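You operate a simulated robot arm through the tools that you are given. There is no shell and no other tool.

The job below is to be done with a simulated robot arm. You get a single attempt, and the scene is never put back.

TASK
Take the battery out of the orange beacon and store both.
Fine: battery in the free cell of the battery box, lid shut; beacon in the foam nest. Set down upright: orange beacon.
Where things are to end (x, y in the base frame): battery pack within 20 mm of [510, 50].

The check looks at the end state, three seconds after you hand in, the way a careful person would. Anything else that was tipped, shoved, dropped, spilled or broken makes it a failure. Lids that push on must go on centred and level and be pressed home; caps that screw on are set level and turned clockwise until they are tight.

THE ROBOT
A 7-joint arm with a two-finger parallel gripper, fixed in place. Base frame: the origin is on the floor under the middle of its stand, x ahead of it, y to its left, z up; the work surface is at about z = 900. Units: mm, degrees, N and s.
With the tool pointing down near the work surface it reaches from about 200 to 680 mm from the base axis. Its first joint turns from -166.0 to 166.0 degrees. Payload 3.43 kg.
The TCP is the grasp point between the finger pads, 30 mm short of the fingertips. In the tool frame z runs along the fingers and y along their closing line. The gripper opens to 94 mm. The fingers are 28 mm wide and 10 mm thick; the gripper's body (50 by 96 mm) begins 55 mm behind the TCP.
Orientation is told as [roll, pitch, yaw] about the base's x, y, z axes, in that order, counted from this pose: with the fingers straight down and closing along the base's y, the tool's x points along the base's -x, its y along +y and its z along -z.

THE INTERFACE
- The arm moves only by the tool play_rows. Its argument "moves" is a list of rows, each a list of 6 numbers: the shift along the tool's x, y, z in mm, then the turn, a rotation vector about the tool's x, y, z in degrees. In form: [[x, y, z, wx, wy, wz], ...]. A call has 1 to 20 rows; each row is the pose to reach, as a shift and turn from the pose commanded when the call began, along the tool's axes at that moment. "claw" is the finger opening in mm, from 0 to 94, set as the call begins (left out, the last holds). A row lasts 0.2 s, in which the tool goes at most 50 mm and 8.6 degrees; a call with a longer step from one row to the next is refused whole, and so is a gripper value outside its range. Where a pose cannot be reached the arm comes as near as it can. A force on the tool above 50 N (or 10 N above the force at the start of the call, whichever is more), or a blocked arm, ends the call early, and 0.2 s more pass. Each finger travels about 108 mm/s and halts on what it meets, pressing with about 31 N; the grip force reading is that of the motor and also rises with nothing between the fingers. The clock runs only during rows and for 0.2 s after the last one: add rows that repeat a pose to give the fingers time. The reply holds the time, the measured pose of the TCP, the force on the tool along the base axes, the opening and the grip force, in the units named above and with some noise, with the torque about the TCP (base axes, N m) and any sound that the robot's microphone picked up, and new pictures: "pictures" is both (left out), scene, wrist or none.
- Cameras (640 x 400 px; columns grow to the right, rows downward): "scene" is fixed at [48.7, 648.9, 1702.2]; the picture's right is [-0.71, -0.70, 0.00], its down [-0.55, 0.56, -0.62] and it looks along [0.44, -0.44, -0.78] (base axes); focal length 316 px, centre (320, 200). "wrist" rides on the gripper at [76, 14, -102] in the tool frame; the picture's right is [-0.18, 0.98, 0.00], its down [-0.75, -0.14, -0.64] and it looks along [-0.63, -0.12, 0.77] (tool axes); focal length 243 px, centre (320, 200). There is no depth. A picture from a camera that has moved, and an enlarged one, comes with that camera's place and axes in the base frame and with its lens.
- lift_body(by): moves the trunk up (or, below 0, down) by that many mm; the arm rides with it, the base frame stays. It gives what a move gives, with no picture.
- close_up(camera, box): a new picture of the part [left, top, right, bottom] of that camera's present view, enlarged. No time passes.
- hand_in(): hands the job in; it is judged then, once.

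Nothing tells you positions but the pictures and the camera data. Unless the task says otherwise, let go and move clear before handing in.

The tools are called after "Emit:" as name(argument=value, ...) on one line, values as JSON. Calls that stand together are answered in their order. play_rows: Moves the arm, as the interface text tells. Its arguments: {"type":"object","properties":{"moves":{"type":"array","items":{"type":"array","items":{"type":"number"}}},"claw":{"type":"number"},"pictures":{"type":"string","enum":["both","scene","wrist","none"]}},"required":["moves"]} The other tools are called the same way: lift_body (by) moves the trunk up or down; close_up (camera, box) takes an enlarged picture of a part of a camera's view; hand_in () hands the job in.

At the start:

```text
t: 0.0
tcp_pos: [438.0, 249.6, 1319.1]
orientation: [0.0, 0.0, 0.0]
ft_force: [0.1, 0.4, -0.1]
moment: [0.01, -0.02, -0.02]
width: 94.0
gripper_force: 0.1
trunk travel left (down, up): [-400.0, 190.0]
```

scene: 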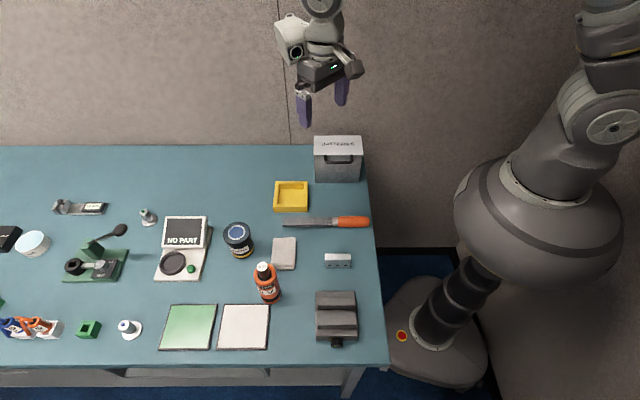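
wrist: 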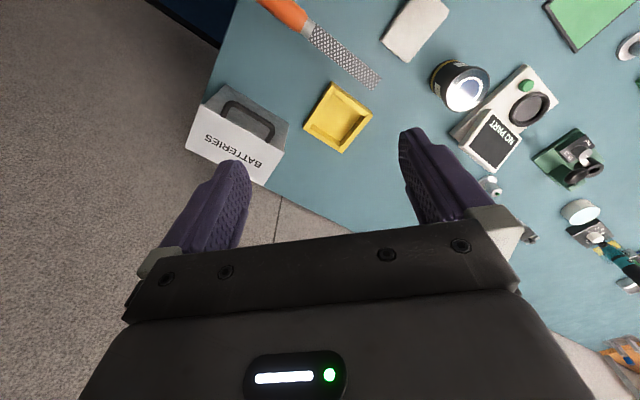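

I see a teal bench with a grey "BATTERIES" box, a yellow tray, a rasp, a dark tin, an orange bottle-like object and other items. I'll start by enlarging parts of both views to find the beacon, the battery box and the foam nest.

Emit:
close_up(camera="scene", box=[220, 120, 400, 232])

Emit:
close_up(camera="scene", box=[220, 230, 400, 342])

Emit:
close_up(camera="scene", box=[0, 190, 240, 340])

Emit:
close_up(camera="wrist", box=[180, 0, 420, 150])

Emit:
close_up(camera="wrist", box=[400, 0, 640, 150])

```text
3.56 times, centred on (310, 176) of scene
camera zoom: at [48.7, 648.9, 1702.2], right [-0.71, -0.7, 0.0], down [-0.55, 0.56, -0.62], along [0.44, -0.44, -0.78], focal length 1125 px, centre (356, 285)
```

zoom: 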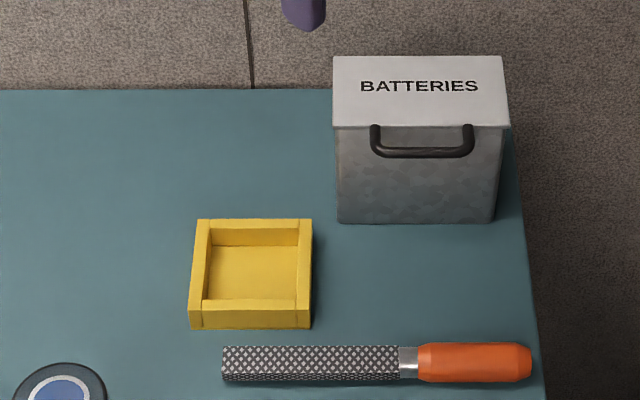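

```text
3.56 times, centred on (310, 286) of scene
camera zoom: at [48.7, 648.9, 1702.2], right [-0.71, -0.7, 0.0], down [-0.55, 0.56, -0.62], along [0.44, -0.44, -0.78], focal length 1125 px, centre (356, -106)
```

zoom: 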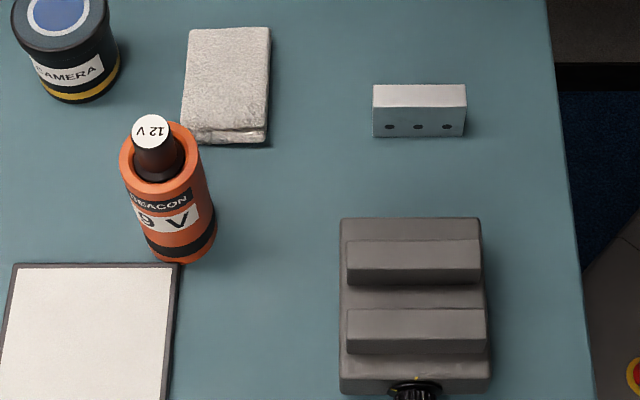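

```text
2.67 times, centred on (120, 265) of scene
camera zoom: at [48.7, 648.9, 1702.2], right [-0.71, -0.7, 0.0], down [-0.55, 0.56, -0.62], along [0.44, -0.44, -0.78], focal length 844 px, centre (853, 27)
```

zoom: 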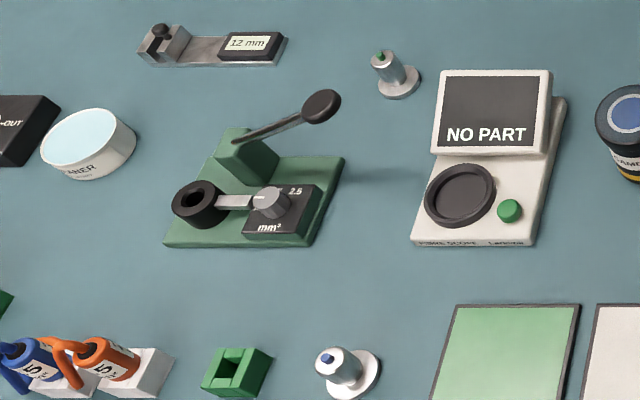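

```text
2.67 times, centred on (300, 75) of wrist
camera zoom: at [361.3, 263.1, 1422.6], right [0.18, 0.98, 0.0], down [0.75, -0.14, 0.64], along [0.63, -0.12, -0.77], focal length 647 px, centre (373, 533)
```

zoom: 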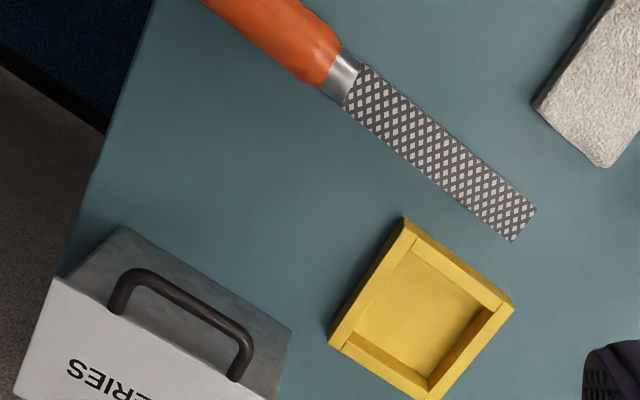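

```text
2.67 times, centred on (520, 75) of wrist
camera zoom: at [361.3, 263.1, 1422.6], right [0.18, 0.98, 0.0], down [0.75, -0.14, 0.64], along [0.63, -0.12, -0.77], focal length 647 px, centre (-213, 533)
```

zoom: 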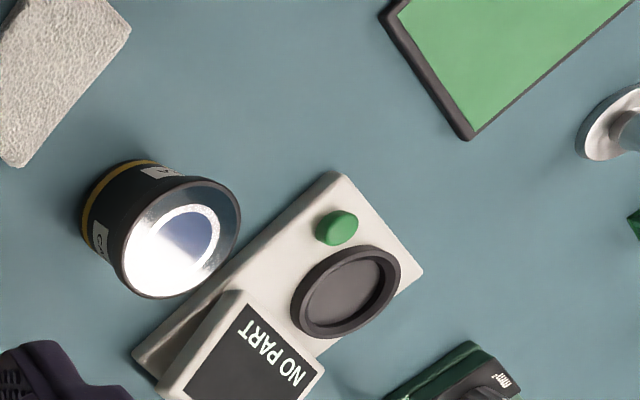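

The orange beacon (9 V label, with a dark red "12 V" battery standing out of its top) is at about (365, 515). The battery box is at about (545, 75), turned 45°, with its handle on the side facing (-x, +y). The yellow tray at about (580, 250) looks like the foam nest. I'll turn the wrist camera to look at the box front.

Emit:
play_rows(moves=[[-4, -9, 25, 0, 0, 7.5], [-8, -18, 50, 0, 0, 15], [-12, -28, 75, 0, 0, 22.5], [-16, -37, 100, 0, 0, 30], [-20, -46, 125, 0, 0, 37.5], [-25, -56, 151, 0, 0, 45]])

```text
t: 1.4
tcp_pos: [461.9, 192.9, 1168.0]
orientation: [0.0, 0.0, -45.2]
ft_force: [-0.4, -0.3, -0.3]
moment: [-0.03, 0.01, -0.02]
width: 94.1
gripper_force: 0.1
trunk travel left (down, up): [-400.0, 190.0]
camera wrist: at [419.3, 257.3, 1271.5], right [0.83, 0.56, 0.0], down [0.43, -0.63, 0.64], along [0.36, -0.53, -0.77], focal length 243 px, centre (320, 200)
```

scene: 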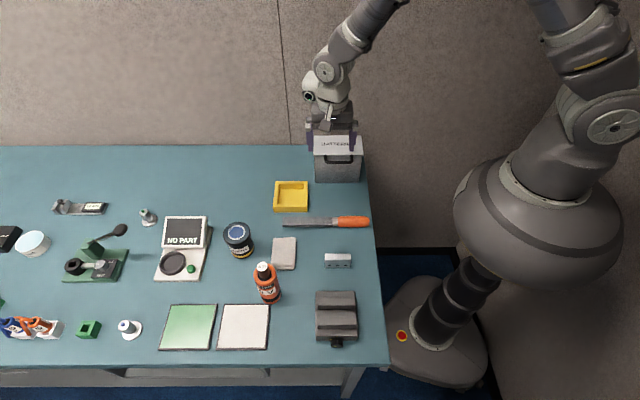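
wrist: 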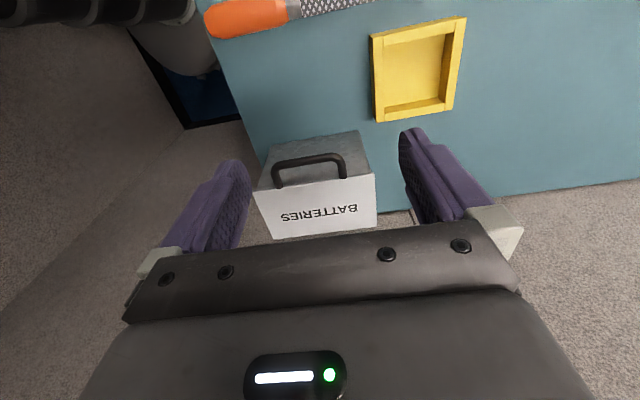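

The box is now in the wrist view, with its handle on the near side. I'll enlarge it.

Emit:
close_up(camera="wrist", box=[230, 110, 420, 250])

Emit:
close_up(camera="wrist", box=[350, 10, 490, 130])

Emit:
close_up(camera="scene", box=[290, 110, 380, 190])

Emit:
close_up(camera="scene", box=[235, 245, 305, 310])

```text
2.86 times, centred on (325, 180) of wrist
camera zoom: at [419.3, 257.3, 1271.5], right [0.83, 0.56, 0.0], down [0.43, -0.63, 0.64], along [0.36, -0.53, -0.77], focal length 693 px, centre (306, 257)
```

zoom: 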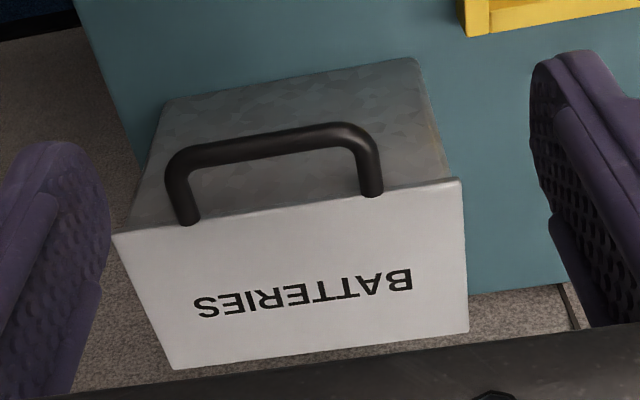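

```text
3.33 times, centred on (420, 70) of wrist
camera zoom: at [419.3, 257.3, 1271.5], right [0.83, 0.56, 0.0], down [0.43, -0.63, 0.64], along [0.36, -0.53, -0.77], focal length 809 px, centre (-13, 633)
```

zoom: 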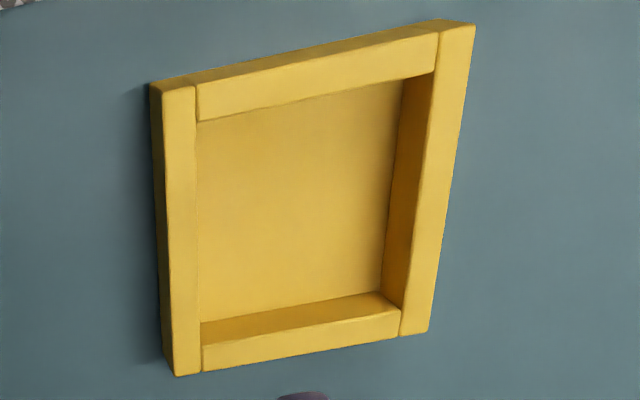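

```text
5.00 times, centred on (335, 150) of scene
camera zoom: at [48.7, 648.9, 1702.2], right [-0.71, -0.7, 0.0], down [-0.55, 0.56, -0.62], along [0.44, -0.44, -0.78], focal length 1582 px, centre (245, 450)
```

zoom: 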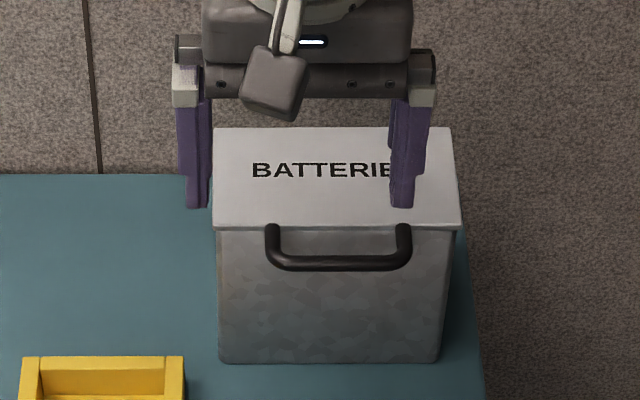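

```text
6.15 times, centred on (270, 278) of scene
camera zoom: at [48.7, 648.9, 1702.2], right [-0.71, -0.7, 0.0], down [-0.55, 0.56, -0.62], along [0.44, -0.44, -0.78], focal length 1947 px, centre (628, -277)
```

zoom: 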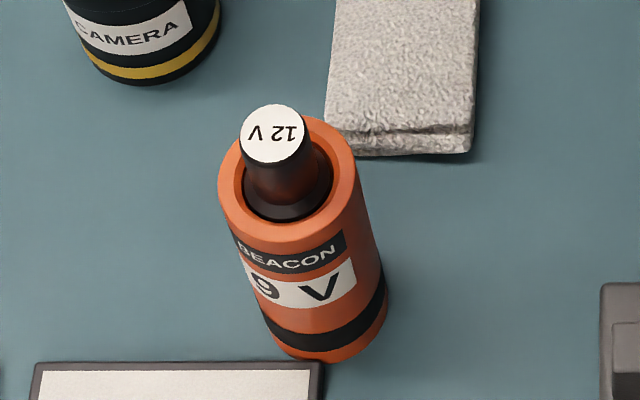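

The lid is hinged at the back, at z ≈ 1015, and a U-shaped handle sticks out about 32 mm from its front edge. I put the bar's middle at about (491, 122, 1015). I'll go above it with the fingers closing across the bar and check from the side.

Emit:
play_rows(moves=[[-6, -2.5, 5, 0, 0, -7.5], [-12, -5, 10, 0, 0, -15], [-18, -7.5, 15, 0, 0, -22.5], [-24, -10, 20, 0, 0, -30], [-30, -12.5, 25, 0, 0, -37.5], [-36, -15, 31, 0, 0, -45], [-42, -17.5, 37, 0, 0, -52.5], [-48, -20, 43, 0, 0, -60], [-54, -22.5, 49, 0, 0, -67.5], [-60, -25, 55, 0, 0, -75], [-66, -27.5, 61, 0, 0, -82.5], [-70.8, -29.4, 68, 0, 0, -89.8]], claw=24)

```text
t: 4.0
tcp_pos: [493.0, 121.6, 1099.1]
orientation: [0.0, 0.0, 44.9]
ft_force: [0.1, 0.2, 0.1]
moment: [0.02, 0.0, 0.03]
width: 23.7
gripper_force: 0.0
trunk travel left (down, up): [-400.0, 190.0]
camera wrist: at [428.6, 77.9, 1203.8], right [-0.56, 0.83, 0.0], down [0.63, 0.43, 0.64], along [0.53, 0.36, -0.77], focal length 243 px, centre (320, 200)
```

scene: 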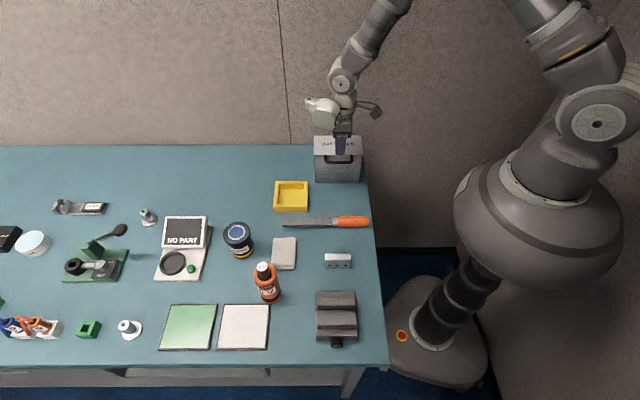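
wrist: 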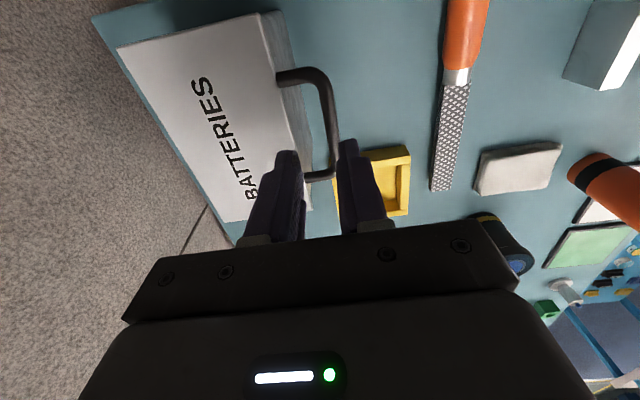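

Emit:
close_up(camera="wrist", box=[220, 50, 420, 240])

Emit:
close_up(camera="scene", box=[300, 120, 380, 190])

```text
2.11 times, centred on (320, 145) of wrist
camera zoom: at [428.6, 77.9, 1203.8], right [-0.56, 0.83, 0.0], down [0.63, 0.43, 0.64], along [0.53, 0.36, -0.77], focal length 511 px, centre (320, 316)
```

zoom: 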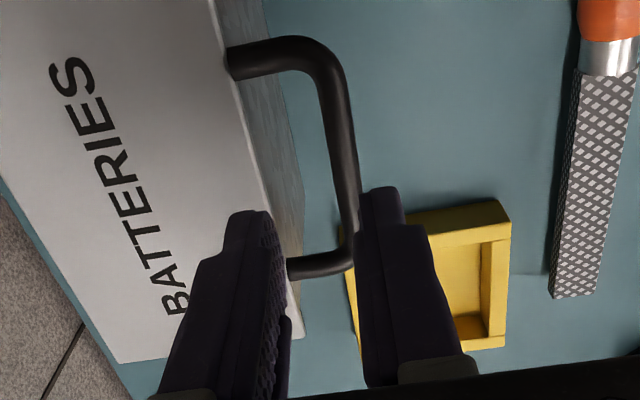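

```text
5.71 times, centred on (340, 155) of scene
camera zoom: at [48.7, 648.9, 1702.2], right [-0.71, -0.7, 0.0], down [-0.55, 0.56, -0.62], along [0.44, -0.44, -0.78], focal length 1808 px, centre (206, 457)
```

zoom: 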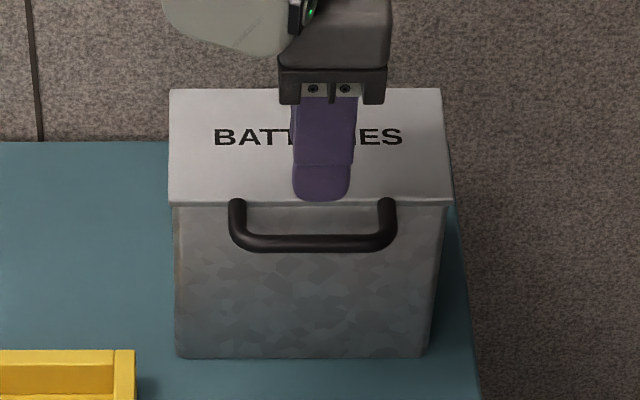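

The bar lies about 8 mm further out than the point between the fingers, at z ≈ 1020. I'll shift out, lower so the bar sits between the fingertips, and check before closing.

Emit:
play_rows(moves=[[0, 7.5, 0, 0, 0, 0], [0, 7.5, 16, 0, 0, 0], [0, 7.5, 32, 0, 0, 0], [0, 7.5, 44, 0, 0, 0], [0, 7.5, 54, 0, 0, 0], [0, 7.5, 62, 0, 0, 0]], claw=24)

```text
t: 5.4
tcp_pos: [486.8, 126.0, 1039.2]
orientation: [0.0, -0.1, 44.8]
ft_force: [0.1, 0.7, 0.0]
moment: [-0.03, -0.02, 0.0]
width: 23.9
gripper_force: 0.1
trunk travel left (down, up): [-400.0, 190.0]
camera wrist: at [422.7, 83.5, 1141.5], right [-0.56, 0.83, 0.0], down [0.63, 0.43, 0.64], along [0.53, 0.36, -0.77], focal length 243 px, centre (320, 200)
```

scene: 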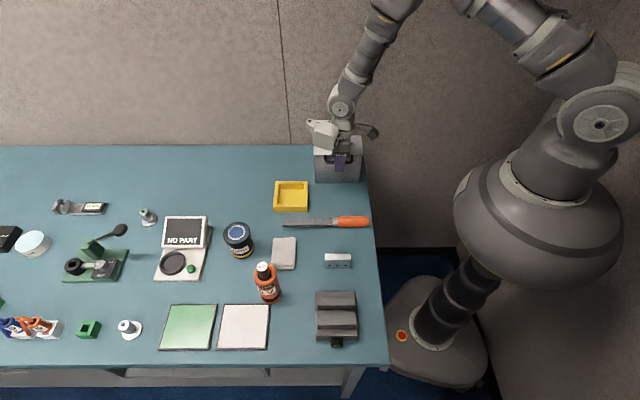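
wrist: 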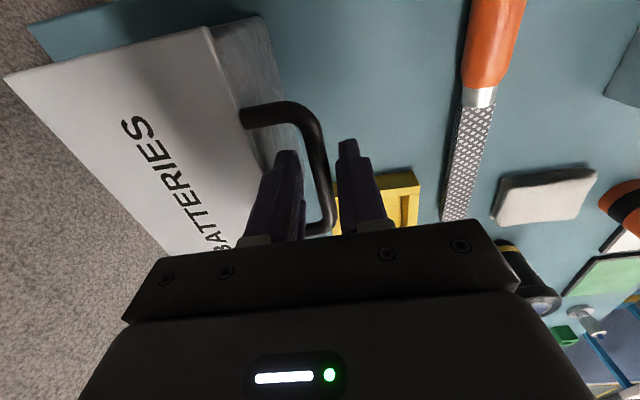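

Emit:
close_up(camera="wrist", box=[220, 80, 420, 250])

Emit:
close_up(camera="scene", box=[300, 120, 380, 190])

```text
2.35 times, centred on (320, 165) of wrist
camera zoom: at [422.7, 83.5, 1141.5], right [-0.56, 0.83, 0.0], down [0.63, 0.43, 0.64], along [0.53, 0.36, -0.77], focal length 571 px, centre (320, 282)
```

zoom: 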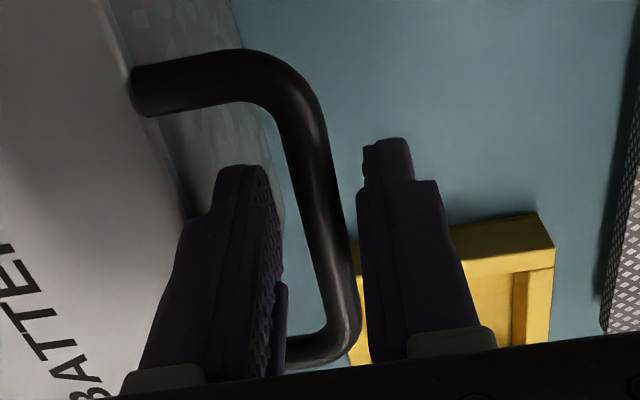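

```text
5.71 times, centred on (340, 155) of scene
camera zoom: at [48.7, 648.9, 1702.2], right [-0.71, -0.7, 0.0], down [-0.55, 0.56, -0.62], along [0.44, -0.44, -0.78], focal length 1808 px, centre (206, 457)
```

zoom: 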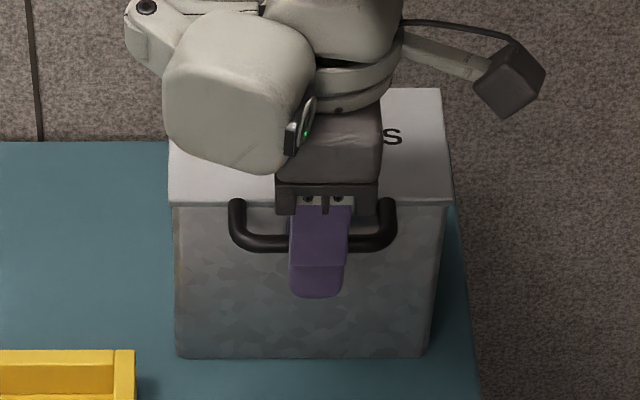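

The bar sits centred between the fingers. I'll lower 5 mm more and close on it.

Emit:
play_rows(moves=[[0, 0.5, 5, 0, 0, 0], [0, 0.5, 5, 0, 0, 0]], claw=24, pictures="none")

Emit:
play_rows(moves=[[0, 0, 0, 0, 0, 0], [0, 0, 0, 0, 0, 0], [0, 0, 0, 0, 0, 0]], claw=0, pictures="both")

```text
t: 6.0
tcp_pos: [486.8, 128.3, 1034.4]
orientation: [0.1, 0.0, 44.8]
ft_force: [-0.2, 0.4, 0.8]
moment: [-0.02, -0.01, -0.01]
width: 24.1
gripper_force: 0.1
trunk travel left (down, up): [-400.0, 190.0]
```

```text
t: 6.8
tcp_pos: [485.8, 126.9, 1033.7]
orientation: [0.0, -0.1, 44.7]
ft_force: [2.0, -3.3, -1.0]
moment: [-0.06, 0.06, 1.12]
width: 13.3
gripper_force: 45.2
trunk travel left (down, up): [-400.0, 190.0]
camera wrist: at [422.5, 83.6, 1136.5], right [-0.56, 0.83, 0.0], down [0.63, 0.43, 0.64], along [0.53, 0.36, -0.77], focal length 243 px, centre (320, 200)
```

scene: 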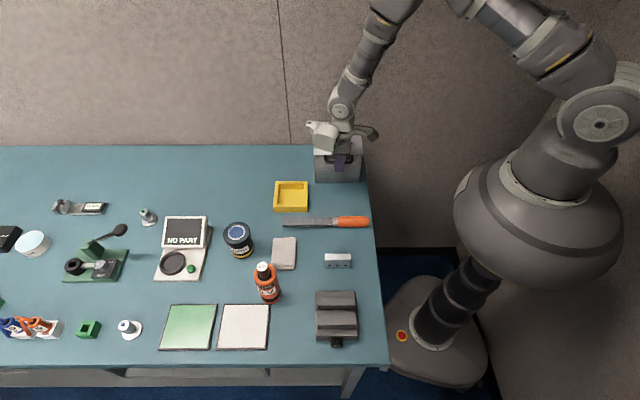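
wrist: 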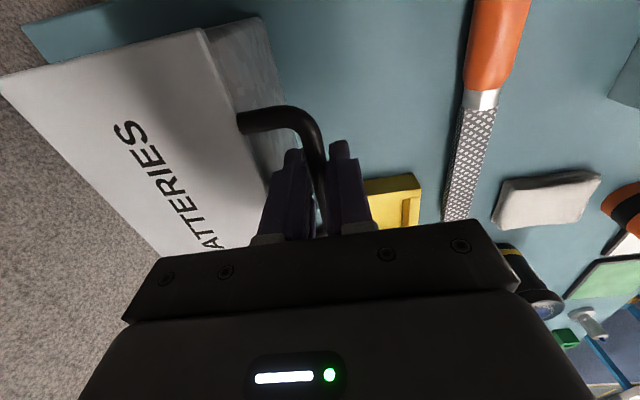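

Gripped on the bar (13 mm wide). Now I'll lift it along an arc about the hinge at the box's far side, the first 20° as a trial.

Emit:
play_rows(moves=[[0, -0.5, -11.4, 0, 0, 0], [0, -2.0, -22.6, 0, 0, 0], [0, -4.4, -33.6, 0, 0, 0], [0, -7.8, -44.5, 0, 0, 0]], claw=0)

```text
t: 7.8
tcp_pos: [490.9, 121.4, 1078.4]
orientation: [-0.1, -0.1, 44.8]
ft_force: [-0.2, -1.9, -2.7]
moment: [0.65, -0.48, 1.21]
width: 9.7
gripper_force: 43.4
trunk travel left (down, up): [-400.0, 190.0]
camera wrist: at [427.9, 78.2, 1180.9], right [-0.56, 0.83, 0.0], down [0.63, 0.43, 0.64], along [0.53, 0.36, -0.77], focal length 243 px, centre (320, 200)
```

scene: 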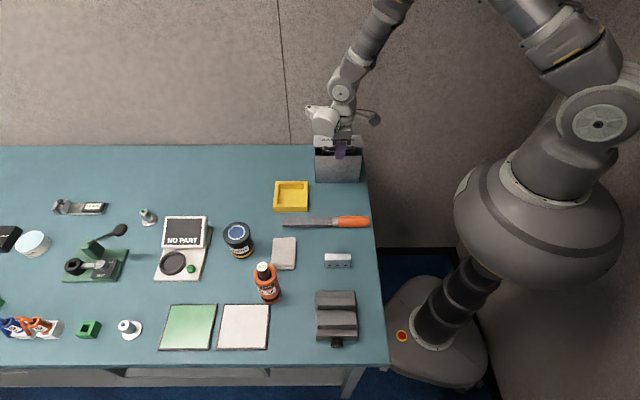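
wrist: 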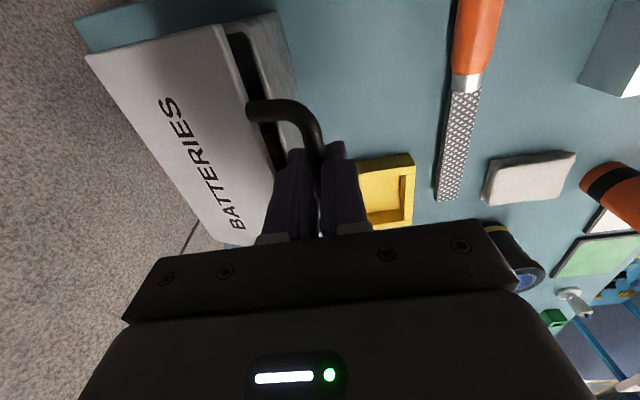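

Emit:
close_up(camera="wrist", box=[220, 80, 420, 250])

Emit:
close_up(camera="scene", box=[300, 120, 380, 190])

```text
2.35 times, centred on (320, 165) of wrist
camera zoom: at [427.9, 78.2, 1180.9], right [-0.56, 0.83, 0.0], down [0.63, 0.43, 0.64], along [0.53, 0.36, -0.77], focal length 571 px, centre (320, 282)
```

zoom: 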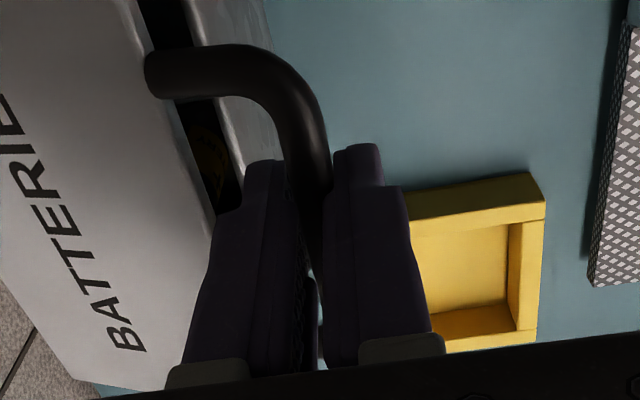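

```text
5.71 times, centred on (340, 155) of scene
camera zoom: at [48.7, 648.9, 1702.2], right [-0.71, -0.7, 0.0], down [-0.55, 0.56, -0.62], along [0.44, -0.44, -0.78], focal length 1808 px, centre (206, 457)
```

zoom: 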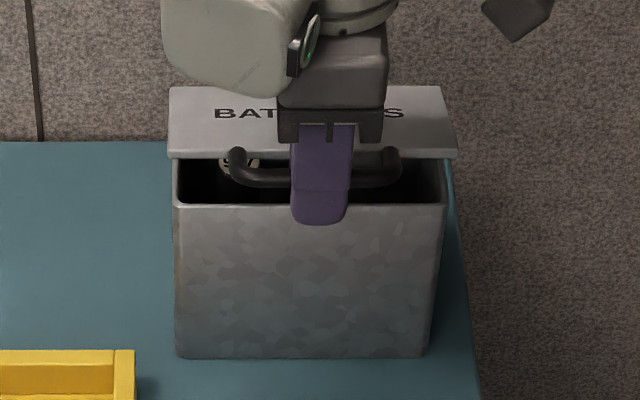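

The lid follows the grip with little force, and a battery is visible inside on the left. I'll continue the arc to about 60°.

Emit:
play_rows(moves=[[0, -4.4, -10.4, 0, 0, 0], [0, -9.6, -20.5, 0, 0, 0], [0, -15.7, -30.1, 0, 0, 0], [0, -22.6, -39.1, 0, 0, 0], [0, -30.3, -47.4, 0, 0, 0], [0, -38.6, -55.1, 0, 0, 0], [0, -47.6, -62.0, 0, 0, 0], [0, -57.2, -68.1, 0, 0, 0]], claw=0)

```text
t: 9.6
tcp_pos: [531.4, 81.5, 1146.5]
orientation: [0.0, 0.0, 44.8]
ft_force: [-1.1, 0.2, -5.4]
moment: [0.52, -0.38, 0.97]
width: 9.5
gripper_force: 43.0
trunk travel left (down, up): [-400.0, 190.0]
camera wrist: at [468.5, 37.6, 1249.2], right [-0.56, 0.83, 0.0], down [0.63, 0.43, 0.64], along [0.53, 0.36, -0.77], focal length 243 px, centre (320, 200)
```

scene: 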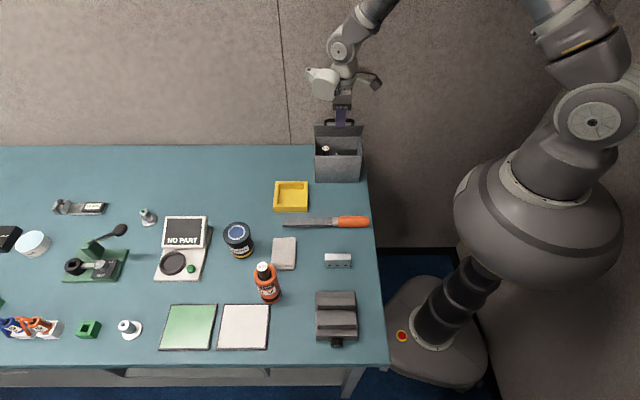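
wrist: 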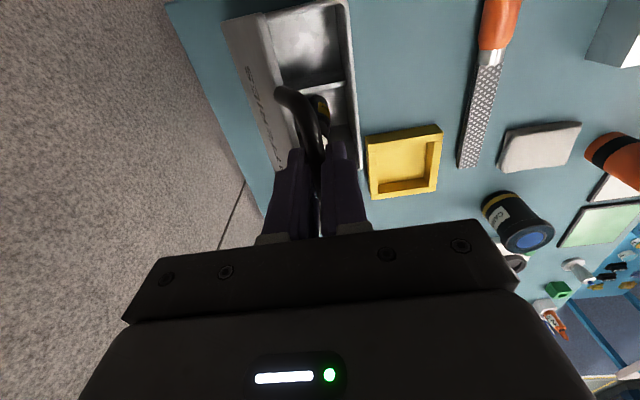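

The lid is at about 60° and the box interior shows a divider, with the right half looking empty. I'll continue to 90°.

Emit:
play_rows(moves=[[0, -10.1, -5.2, 0, 0, 0], [0, -20.5, -9.6, 0, 0, 0], [0, -31.4, -13.0, 0, 0, 0], [0, -42.4, -15.4, 0, 0, 0], [0, -53.7, -16.9, 0, 0, 0], [0, -65, -17.4, 0, 0, 0]], claw=0)

```text
t: 11.0
tcp_pos: [578.8, 35.9, 1162.2]
orientation: [0.1, 0.0, 44.8]
ft_force: [-1.4, 1.1, -18.2]
moment: [0.46, -0.31, 0.18]
width: 9.3
gripper_force: 43.1
trunk travel left (down, up): [-400.0, 190.0]
camera wrist: at [514.8, -8.4, 1265.3], right [-0.56, 0.83, 0.0], down [0.64, 0.43, 0.64], along [0.53, 0.36, -0.77], focal length 243 px, centre (320, 200)
```

scene: 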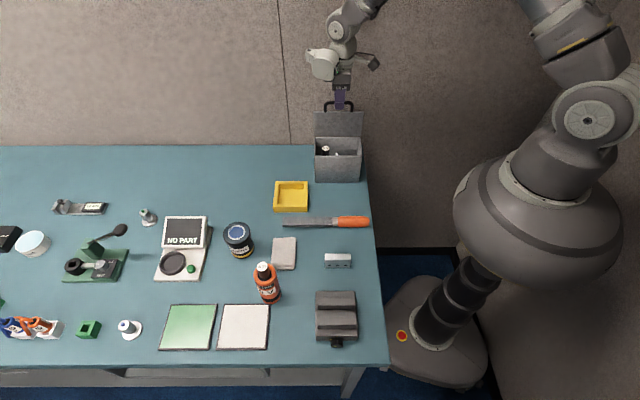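
wrist: 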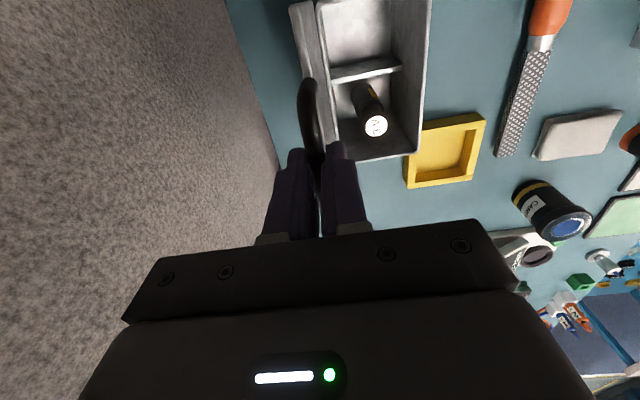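

The lid is upright with about 18 N pulling down on the tool, so my radius is slightly too long. I'll ease down 3 mm and tip it past vertical, watching the force.

Emit:
play_rows(moves=[[0, -2, 3, 0, 0, 0], [0, -7, 3.3, 0, 0, 0], [0, -12, 3.6, 0, 0, 0]], claw=0, pictures="scene")

```text
t: 11.8
tcp_pos: [587.0, 26.5, 1161.6]
orientation: [-0.1, -0.1, 44.7]
ft_force: [1.3, 2.1, 3.9]
moment: [0.23, -0.01, 0.1]
width: 9.5
gripper_force: 43.3
trunk travel left (down, up): [-400.0, 190.0]
```

scene: 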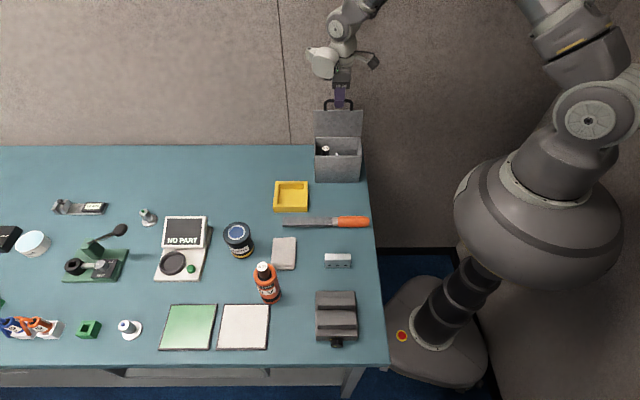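

Emit:
play_rows(moves=[[0, -5.5, 0.7, 0, 0, 0], [0, -11, 1.6, 0, 0, 0], [0, -16.5, 2.6, 0, 0, 0], [0, -22, 3.8, 0, 0, 0]], claw=0, pictures="both")

```text
t: 12.7
tcp_pos: [589.5, 23.8, 1160.2]
orientation: [0.6, 0.0, 45.0]
ft_force: [-30.2, 25.8, 24.8]
moment: [0.16, 1.03, -0.25]
width: 9.7
gripper_force: 42.8
trunk travel left (down, up): [-400.0, 190.0]
stopped in row 4: the force on the tool passed its limit at 54 N (the readings are from after the stop); the commanded pose is now the measured one
camera wrist: at [527.3, -21.4, 1262.7], right [-0.57, 0.82, 0.01], down [0.64, 0.43, 0.64], along [0.52, 0.37, -0.77], focal length 243 px, centre (320, 200)
```

scene: 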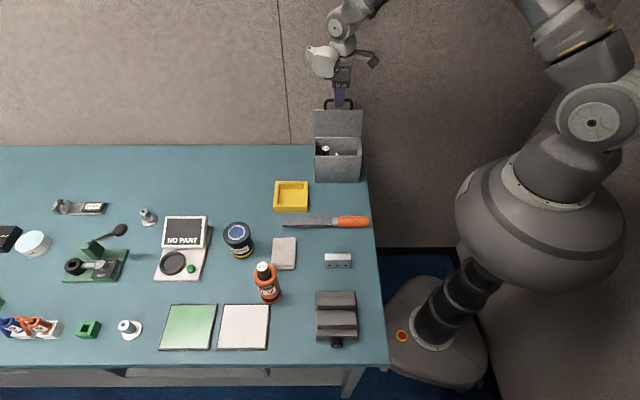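
wrist: 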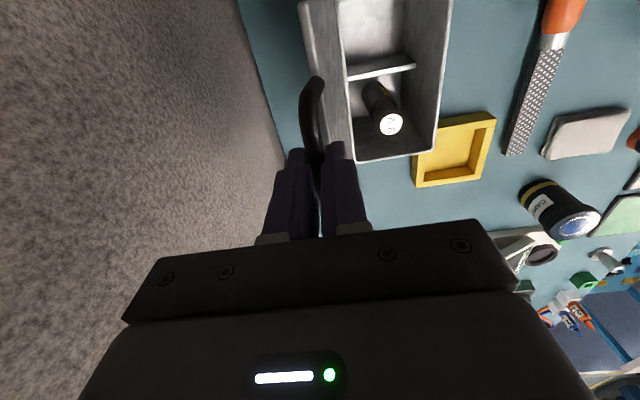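

The lid has met its stop just past vertical. I'll ease back a few mm to relieve the force and check that the box hasn't moved.

Emit:
play_rows(moves=[[0, 2, -0.5, 0, 0, 0], [0, 4, -1, 0, 0, 0]], claw=0, pictures="none")

Emit:
close_up(camera="scene", box=[300, 90, 380, 190])

Emit:
close_up(camera="wrist", box=[270, 0, 470, 170])

```text
t: 13.3
tcp_pos: [589.9, 24.1, 1159.0]
orientation: [0.2, 0.1, 44.8]
ft_force: [-22.3, 24.2, 19.3]
moment: [0.61, 0.13, -0.12]
width: 9.5
gripper_force: 43.5
trunk travel left (down, up): [-400.0, 190.0]
```

```text
4.00 times, centred on (340, 140) of scene
camera zoom: at [48.7, 648.9, 1702.2], right [-0.71, -0.7, 0.0], down [-0.55, 0.56, -0.62], along [0.44, -0.44, -0.78], focal length 1265 px, centre (240, 440)
```

zoom: 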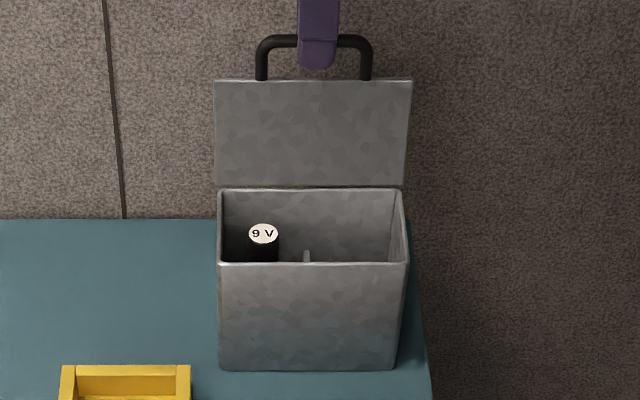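

```text
2.35 times, centred on (370, 85) of wrist
camera zoom: at [526.5, -20.5, 1262.7], right [-0.56, 0.83, 0.01], down [0.64, 0.43, 0.64], along [0.53, 0.36, -0.77], focal length 571 px, centre (202, 471)
```

zoom: 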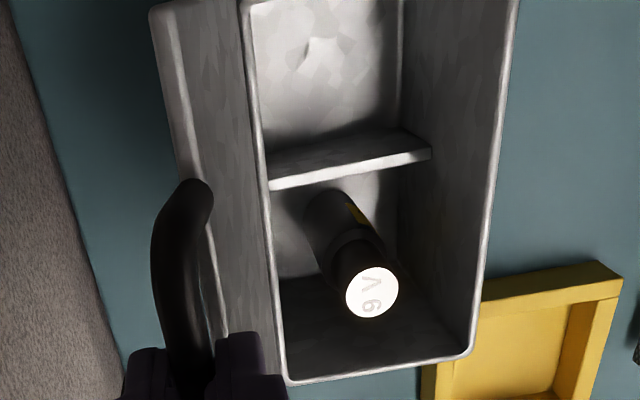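

Emit:
play_rows(moves=[[0, 2, 0, 0, 0, 0], [0, 4, 0, 0, 0, 0]], claw=0, pictures="none")

```text
t: 13.9
tcp_pos: [589.3, 23.5, 1159.4]
orientation: [0.2, 0.0, 44.9]
ft_force: [-10.2, 16.7, 22.7]
moment: [-0.18, 0.52, 0.02]
width: 9.4
gripper_force: 43.7
trunk travel left (down, up): [-400.0, 190.0]
```

Emit:
play_rows(moves=[[0, 2, -2, 0, 0, 0], [0, 4, -5, 0, 0, 0]], claw=0, pictures="none")

```text
t: 14.5
tcp_pos: [590.1, 24.5, 1160.9]
orientation: [0.6, 0.3, 44.7]
ft_force: [-1.5, 5.9, -14.9]
moment: [0.96, -0.93, 0.0]
width: 9.7
gripper_force: 43.1
trunk travel left (down, up): [-400.0, 190.0]
```

Emit:
play_rows(moves=[[0, 0.5, 1.5, 0, 0, 0], [0, 0.5, 1.5, 0, 0, 0]], claw=24, pictures="both")

```text
t: 15.1
tcp_pos: [588.8, 24.1, 1161.5]
orientation: [0.5, 0.2, 44.8]
ft_force: [-1.2, 0.2, -1.2]
moment: [0.01, -0.03, 0.03]
width: 24.0
gripper_force: 0.0
trunk travel left (down, up): [-400.0, 190.0]
camera wrist: at [525.5, -19.4, 1264.1], right [-0.56, 0.83, 0.01], down [0.64, 0.43, 0.64], along [0.53, 0.36, -0.77], focal length 243 px, centre (320, 200)
```

scene: 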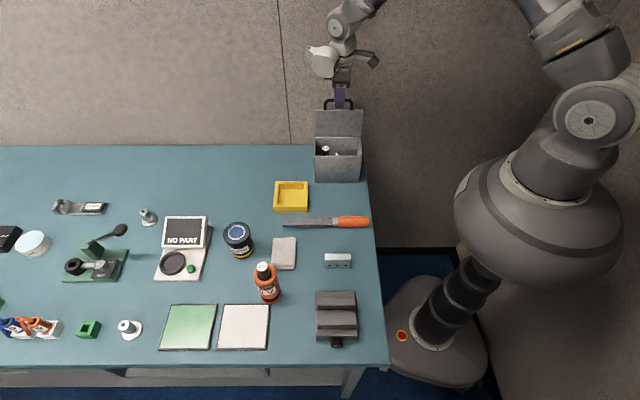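
wrist: 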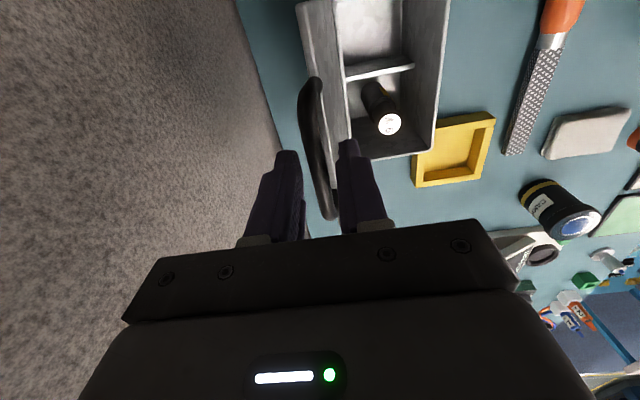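

The lid stays open leaning on its stop, and the left cell holds a 9 V battery standing upright. I'll go straight up off the handle, then back off for a clear look into the free cell.

Emit:
play_rows(moves=[[0, 0, -15, 0, 0, 0], [0, 0, -40, 0, 0, 0], [0, 0, -70, 0, 0, 0], [20, 0, -90, 0, 0, 0], [60, 0, -90, 0, 0, 0], [100, 0, -90, 0, 0, 0], [100, 0, -90, 0, 0, 0]], claw=24, pictures="both")

```text
t: 16.7
tcp_pos: [517.7, -45.5, 1251.0]
orientation: [0.5, 0.1, 44.9]
ft_force: [-0.4, 0.5, -0.6]
moment: [-0.04, 0.0, -0.03]
width: 24.0
gripper_force: 0.0
trunk travel left (down, up): [-400.0, 190.0]
camera wrist: at [455.8, -89.3, 1354.1], right [-0.56, 0.83, 0.01], down [0.64, 0.43, 0.64], along [0.52, 0.37, -0.77], focal length 243 px, centre (320, 200)
```

scene: 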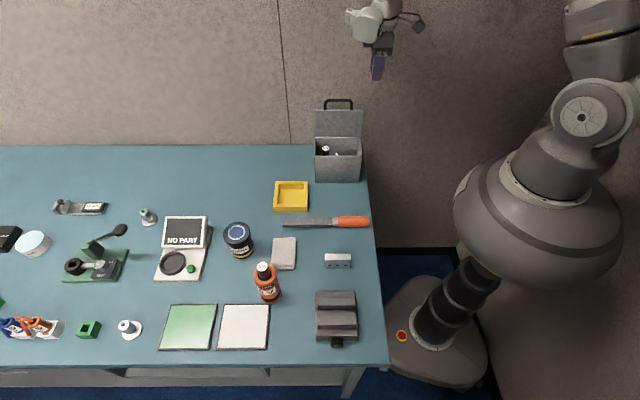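
wrist: 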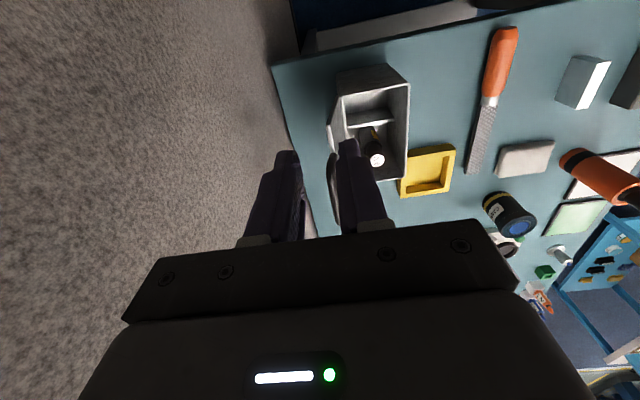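

Emit:
close_up(camera="wrist", box=[320, 50, 440, 200])

Emit:
close_up(camera="scene", box=[300, 90, 380, 190])

Emit:
close_up(camera="wrist", box=[540, 120, 640, 230])

```text
2.67 times, centred on (380, 125) of wrist
camera zoom: at [455.8, -89.3, 1354.1], right [-0.56, 0.83, 0.01], down [0.64, 0.43, 0.64], along [0.52, 0.37, -0.77], focal length 647 px, centre (160, 400)
```

zoom: 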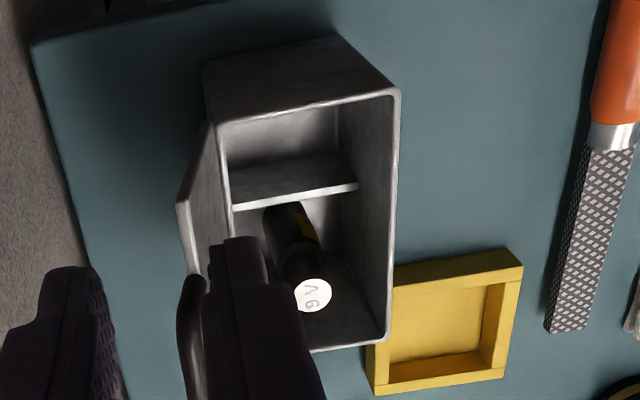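

```text
4.00 times, centred on (340, 140) of scene
camera zoom: at [48.7, 648.9, 1702.2], right [-0.71, -0.7, 0.0], down [-0.55, 0.56, -0.62], along [0.44, -0.44, -0.78], focal length 1265 px, centre (240, 440)
```

zoom: 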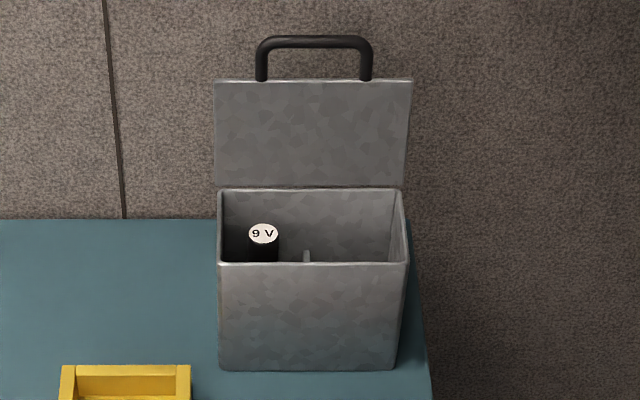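

```text
3.64 times, centred on (590, 175) of wrist
camera zoom: at [455.8, -89.3, 1354.1], right [-0.56, 0.83, 0.01], down [0.64, 0.43, 0.64], along [0.52, 0.37, -0.77], focal length 882 px, centre (-662, 291)
```

zoom: 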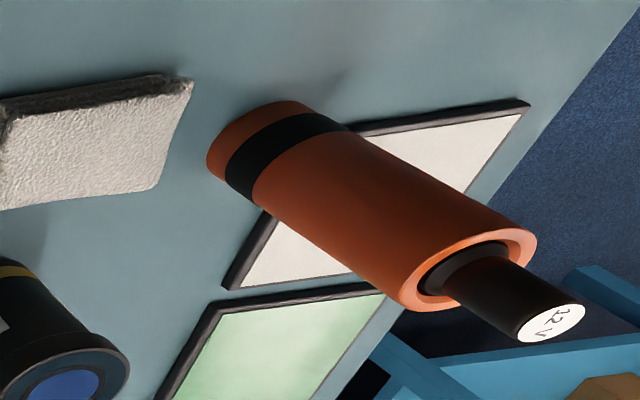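

The 9 V battery stands upright in the left cell, and the right cell is empty. The beacon axis is near (366, 511), with its rim at z ≈ 1018 and the 12 V battery's top at about 1058. I'll move over to the beacon, staying high.

Emit:
play_rows(moves=[[-22, 38.6, 7, 0, 0, 3.45], [-43.9, 77.1, 14, 0, 0, 6.9], [-65.9, 115.7, 21, 0.1, 0, 10.4], [-87.8, 154.2, 28, 0.1, 0, 13.8], [-109.8, 192.8, 35, 0.2, 0, 17.3], [-131.7, 231.4, 42, 0.2, 0, 20.7], [-153.7, 269.9, 49, 0.3, 0, 24.2], [-175.6, 308.5, 56, 0.3, 0, 27.6], [-197.6, 347.1, 63, 0.4, 0, 31.1], [-219.5, 385.6, 70, 0.4, 0, 34.5], [-241.5, 424.2, 77, 0.5, 0, 38], [-263.4, 462.7, 84, 0.5, 0, 41.4], [-285.4, 501.3, 91, 0.5, 0, 44.9], [-285.4, 501.3, 91, 0.5, 0, 44.9]], claw=60, pictures="both")

```text
t: 19.7
tcp_pos: [367.2, 512.5, 1162.1]
orientation: [-0.1, 0.2, -0.1]
ft_force: [-0.2, -0.5, 0.2]
moment: [0.02, -0.02, -0.01]
width: 59.8
gripper_force: 0.0
trunk travel left (down, up): [-400.0, 190.0]
camera wrist: at [292.1, 527.3, 1266.3], right [0.19, 0.98, 0.0], down [0.76, -0.14, 0.64], along [0.63, -0.12, -0.77], focal length 243 px, centre (320, 200)
```

scene: 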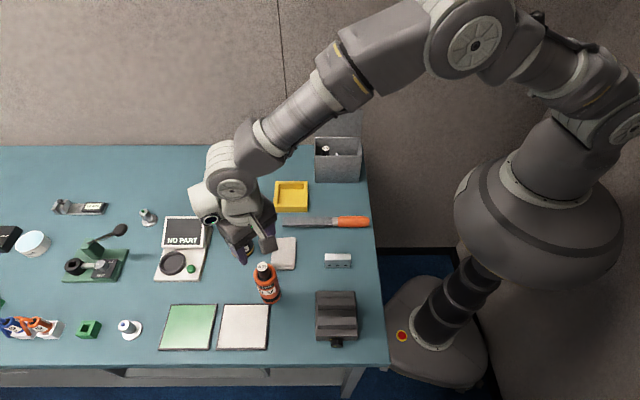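
wrist: 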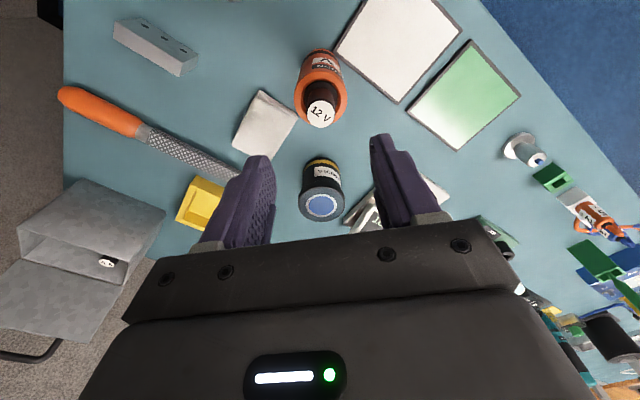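

Emit:
close_up(camera="wrist", box=[270, 30, 370, 140])

Emit:
close_up(camera="scene", box=[230, 240, 310, 310])

```text
3.64 times, centred on (320, 85) of wrist
camera zoom: at [292.1, 527.3, 1266.3], right [0.19, 0.98, 0.0], down [0.76, -0.14, 0.64], along [0.63, -0.12, -0.77], focal length 882 px, centre (320, 618)
```

zoom: 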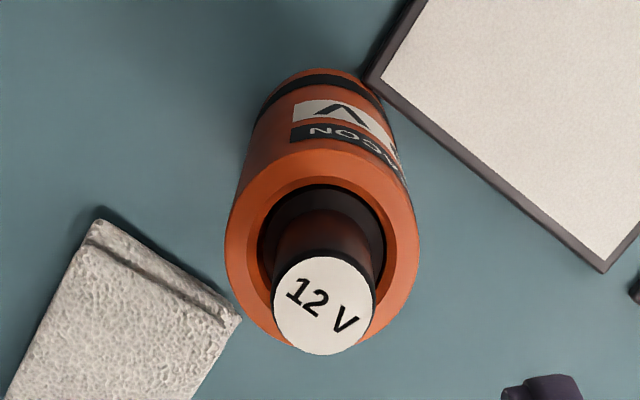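

```text
5.71 times, centred on (270, 275) of scene
camera zoom: at [48.7, 648.9, 1702.2], right [-0.71, -0.7, 0.0], down [-0.55, 0.56, -0.62], along [0.44, -0.44, -0.78], focal length 1808 px, centre (606, -229)
```

zoom: 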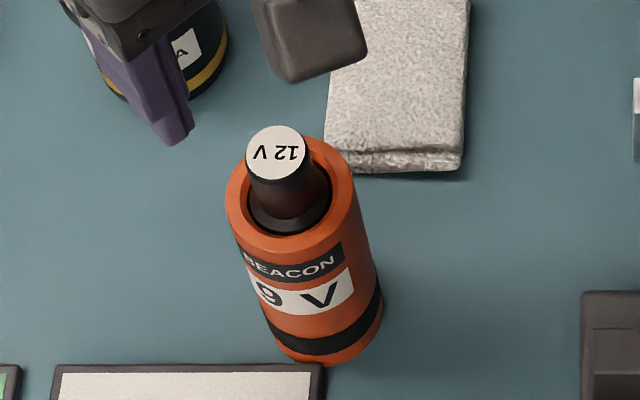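

The 12 V battery's neck (about 24 mm wide) stands about 40 mm above the beacon rim, directly under the gripper. I'll lower with the fingers open around the neck, fingertips staying about 8 mm above the rim.

Emit:
play_rows(moves=[[0, 0, 25, 0, 0, 0], [0, 0, 50, 0, 0, 0], [0, 0, 70, 0, 0, 0], [0, 0, 85, 0, 0, 0], [0, 0, 95, 0, 0, 0], [0, 0, 102, 0, 0, 0], [0, 0, 106, 0, 0, 0], [0, 0, 106, 0, 0, 0]], claw=60, pictures="both")

```text
t: 21.5
tcp_pos: [365.7, 512.9, 1058.1]
orientation: [-0.2, 0.3, 0.0]
ft_force: [0.2, 0.6, -0.3]
moment: [0.0, 0.01, 0.02]
width: 60.0
gripper_force: 0.1
trunk travel left (down, up): [-400.0, 190.0]
camera wrist: at [290.1, 526.5, 1161.2], right [0.18, 0.98, 0.0], down [0.76, -0.14, 0.64], along [0.63, -0.12, -0.77], focal length 243 px, centre (320, 200)
```

scene: 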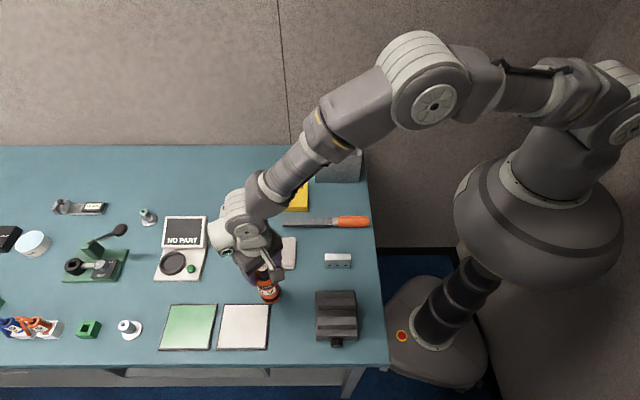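
wrist: 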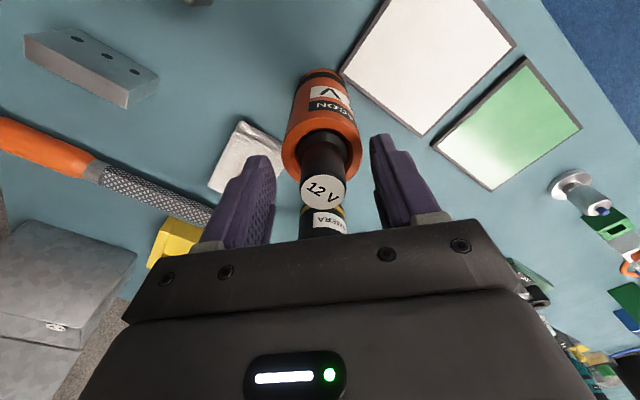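

Emit:
close_up(camera="wrist", box=[220, 60, 430, 240])

Emit:
close_up(camera="scene", box=[230, 230, 310, 310])

```text
2.22 times, centred on (325, 150) of wrist
camera zoom: at [290.1, 526.5, 1161.2], right [0.18, 0.98, 0.0], down [0.76, -0.14, 0.64], along [0.63, -0.12, -0.77], focal length 539 px, centre (309, 311)
```

zoom: 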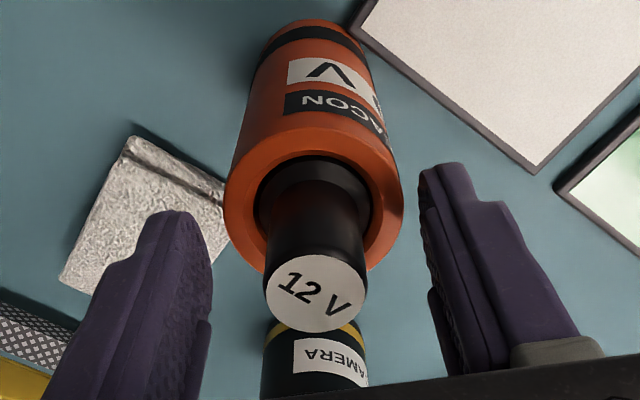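

```text
5.00 times, centred on (270, 270) of scene
camera zoom: at [48.7, 648.9, 1702.2], right [-0.71, -0.7, 0.0], down [-0.55, 0.56, -0.62], along [0.44, -0.44, -0.78], focal length 1582 px, centre (570, -150)
```

zoom: 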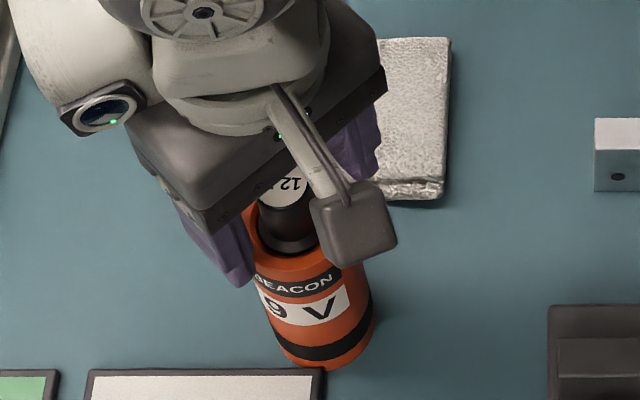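

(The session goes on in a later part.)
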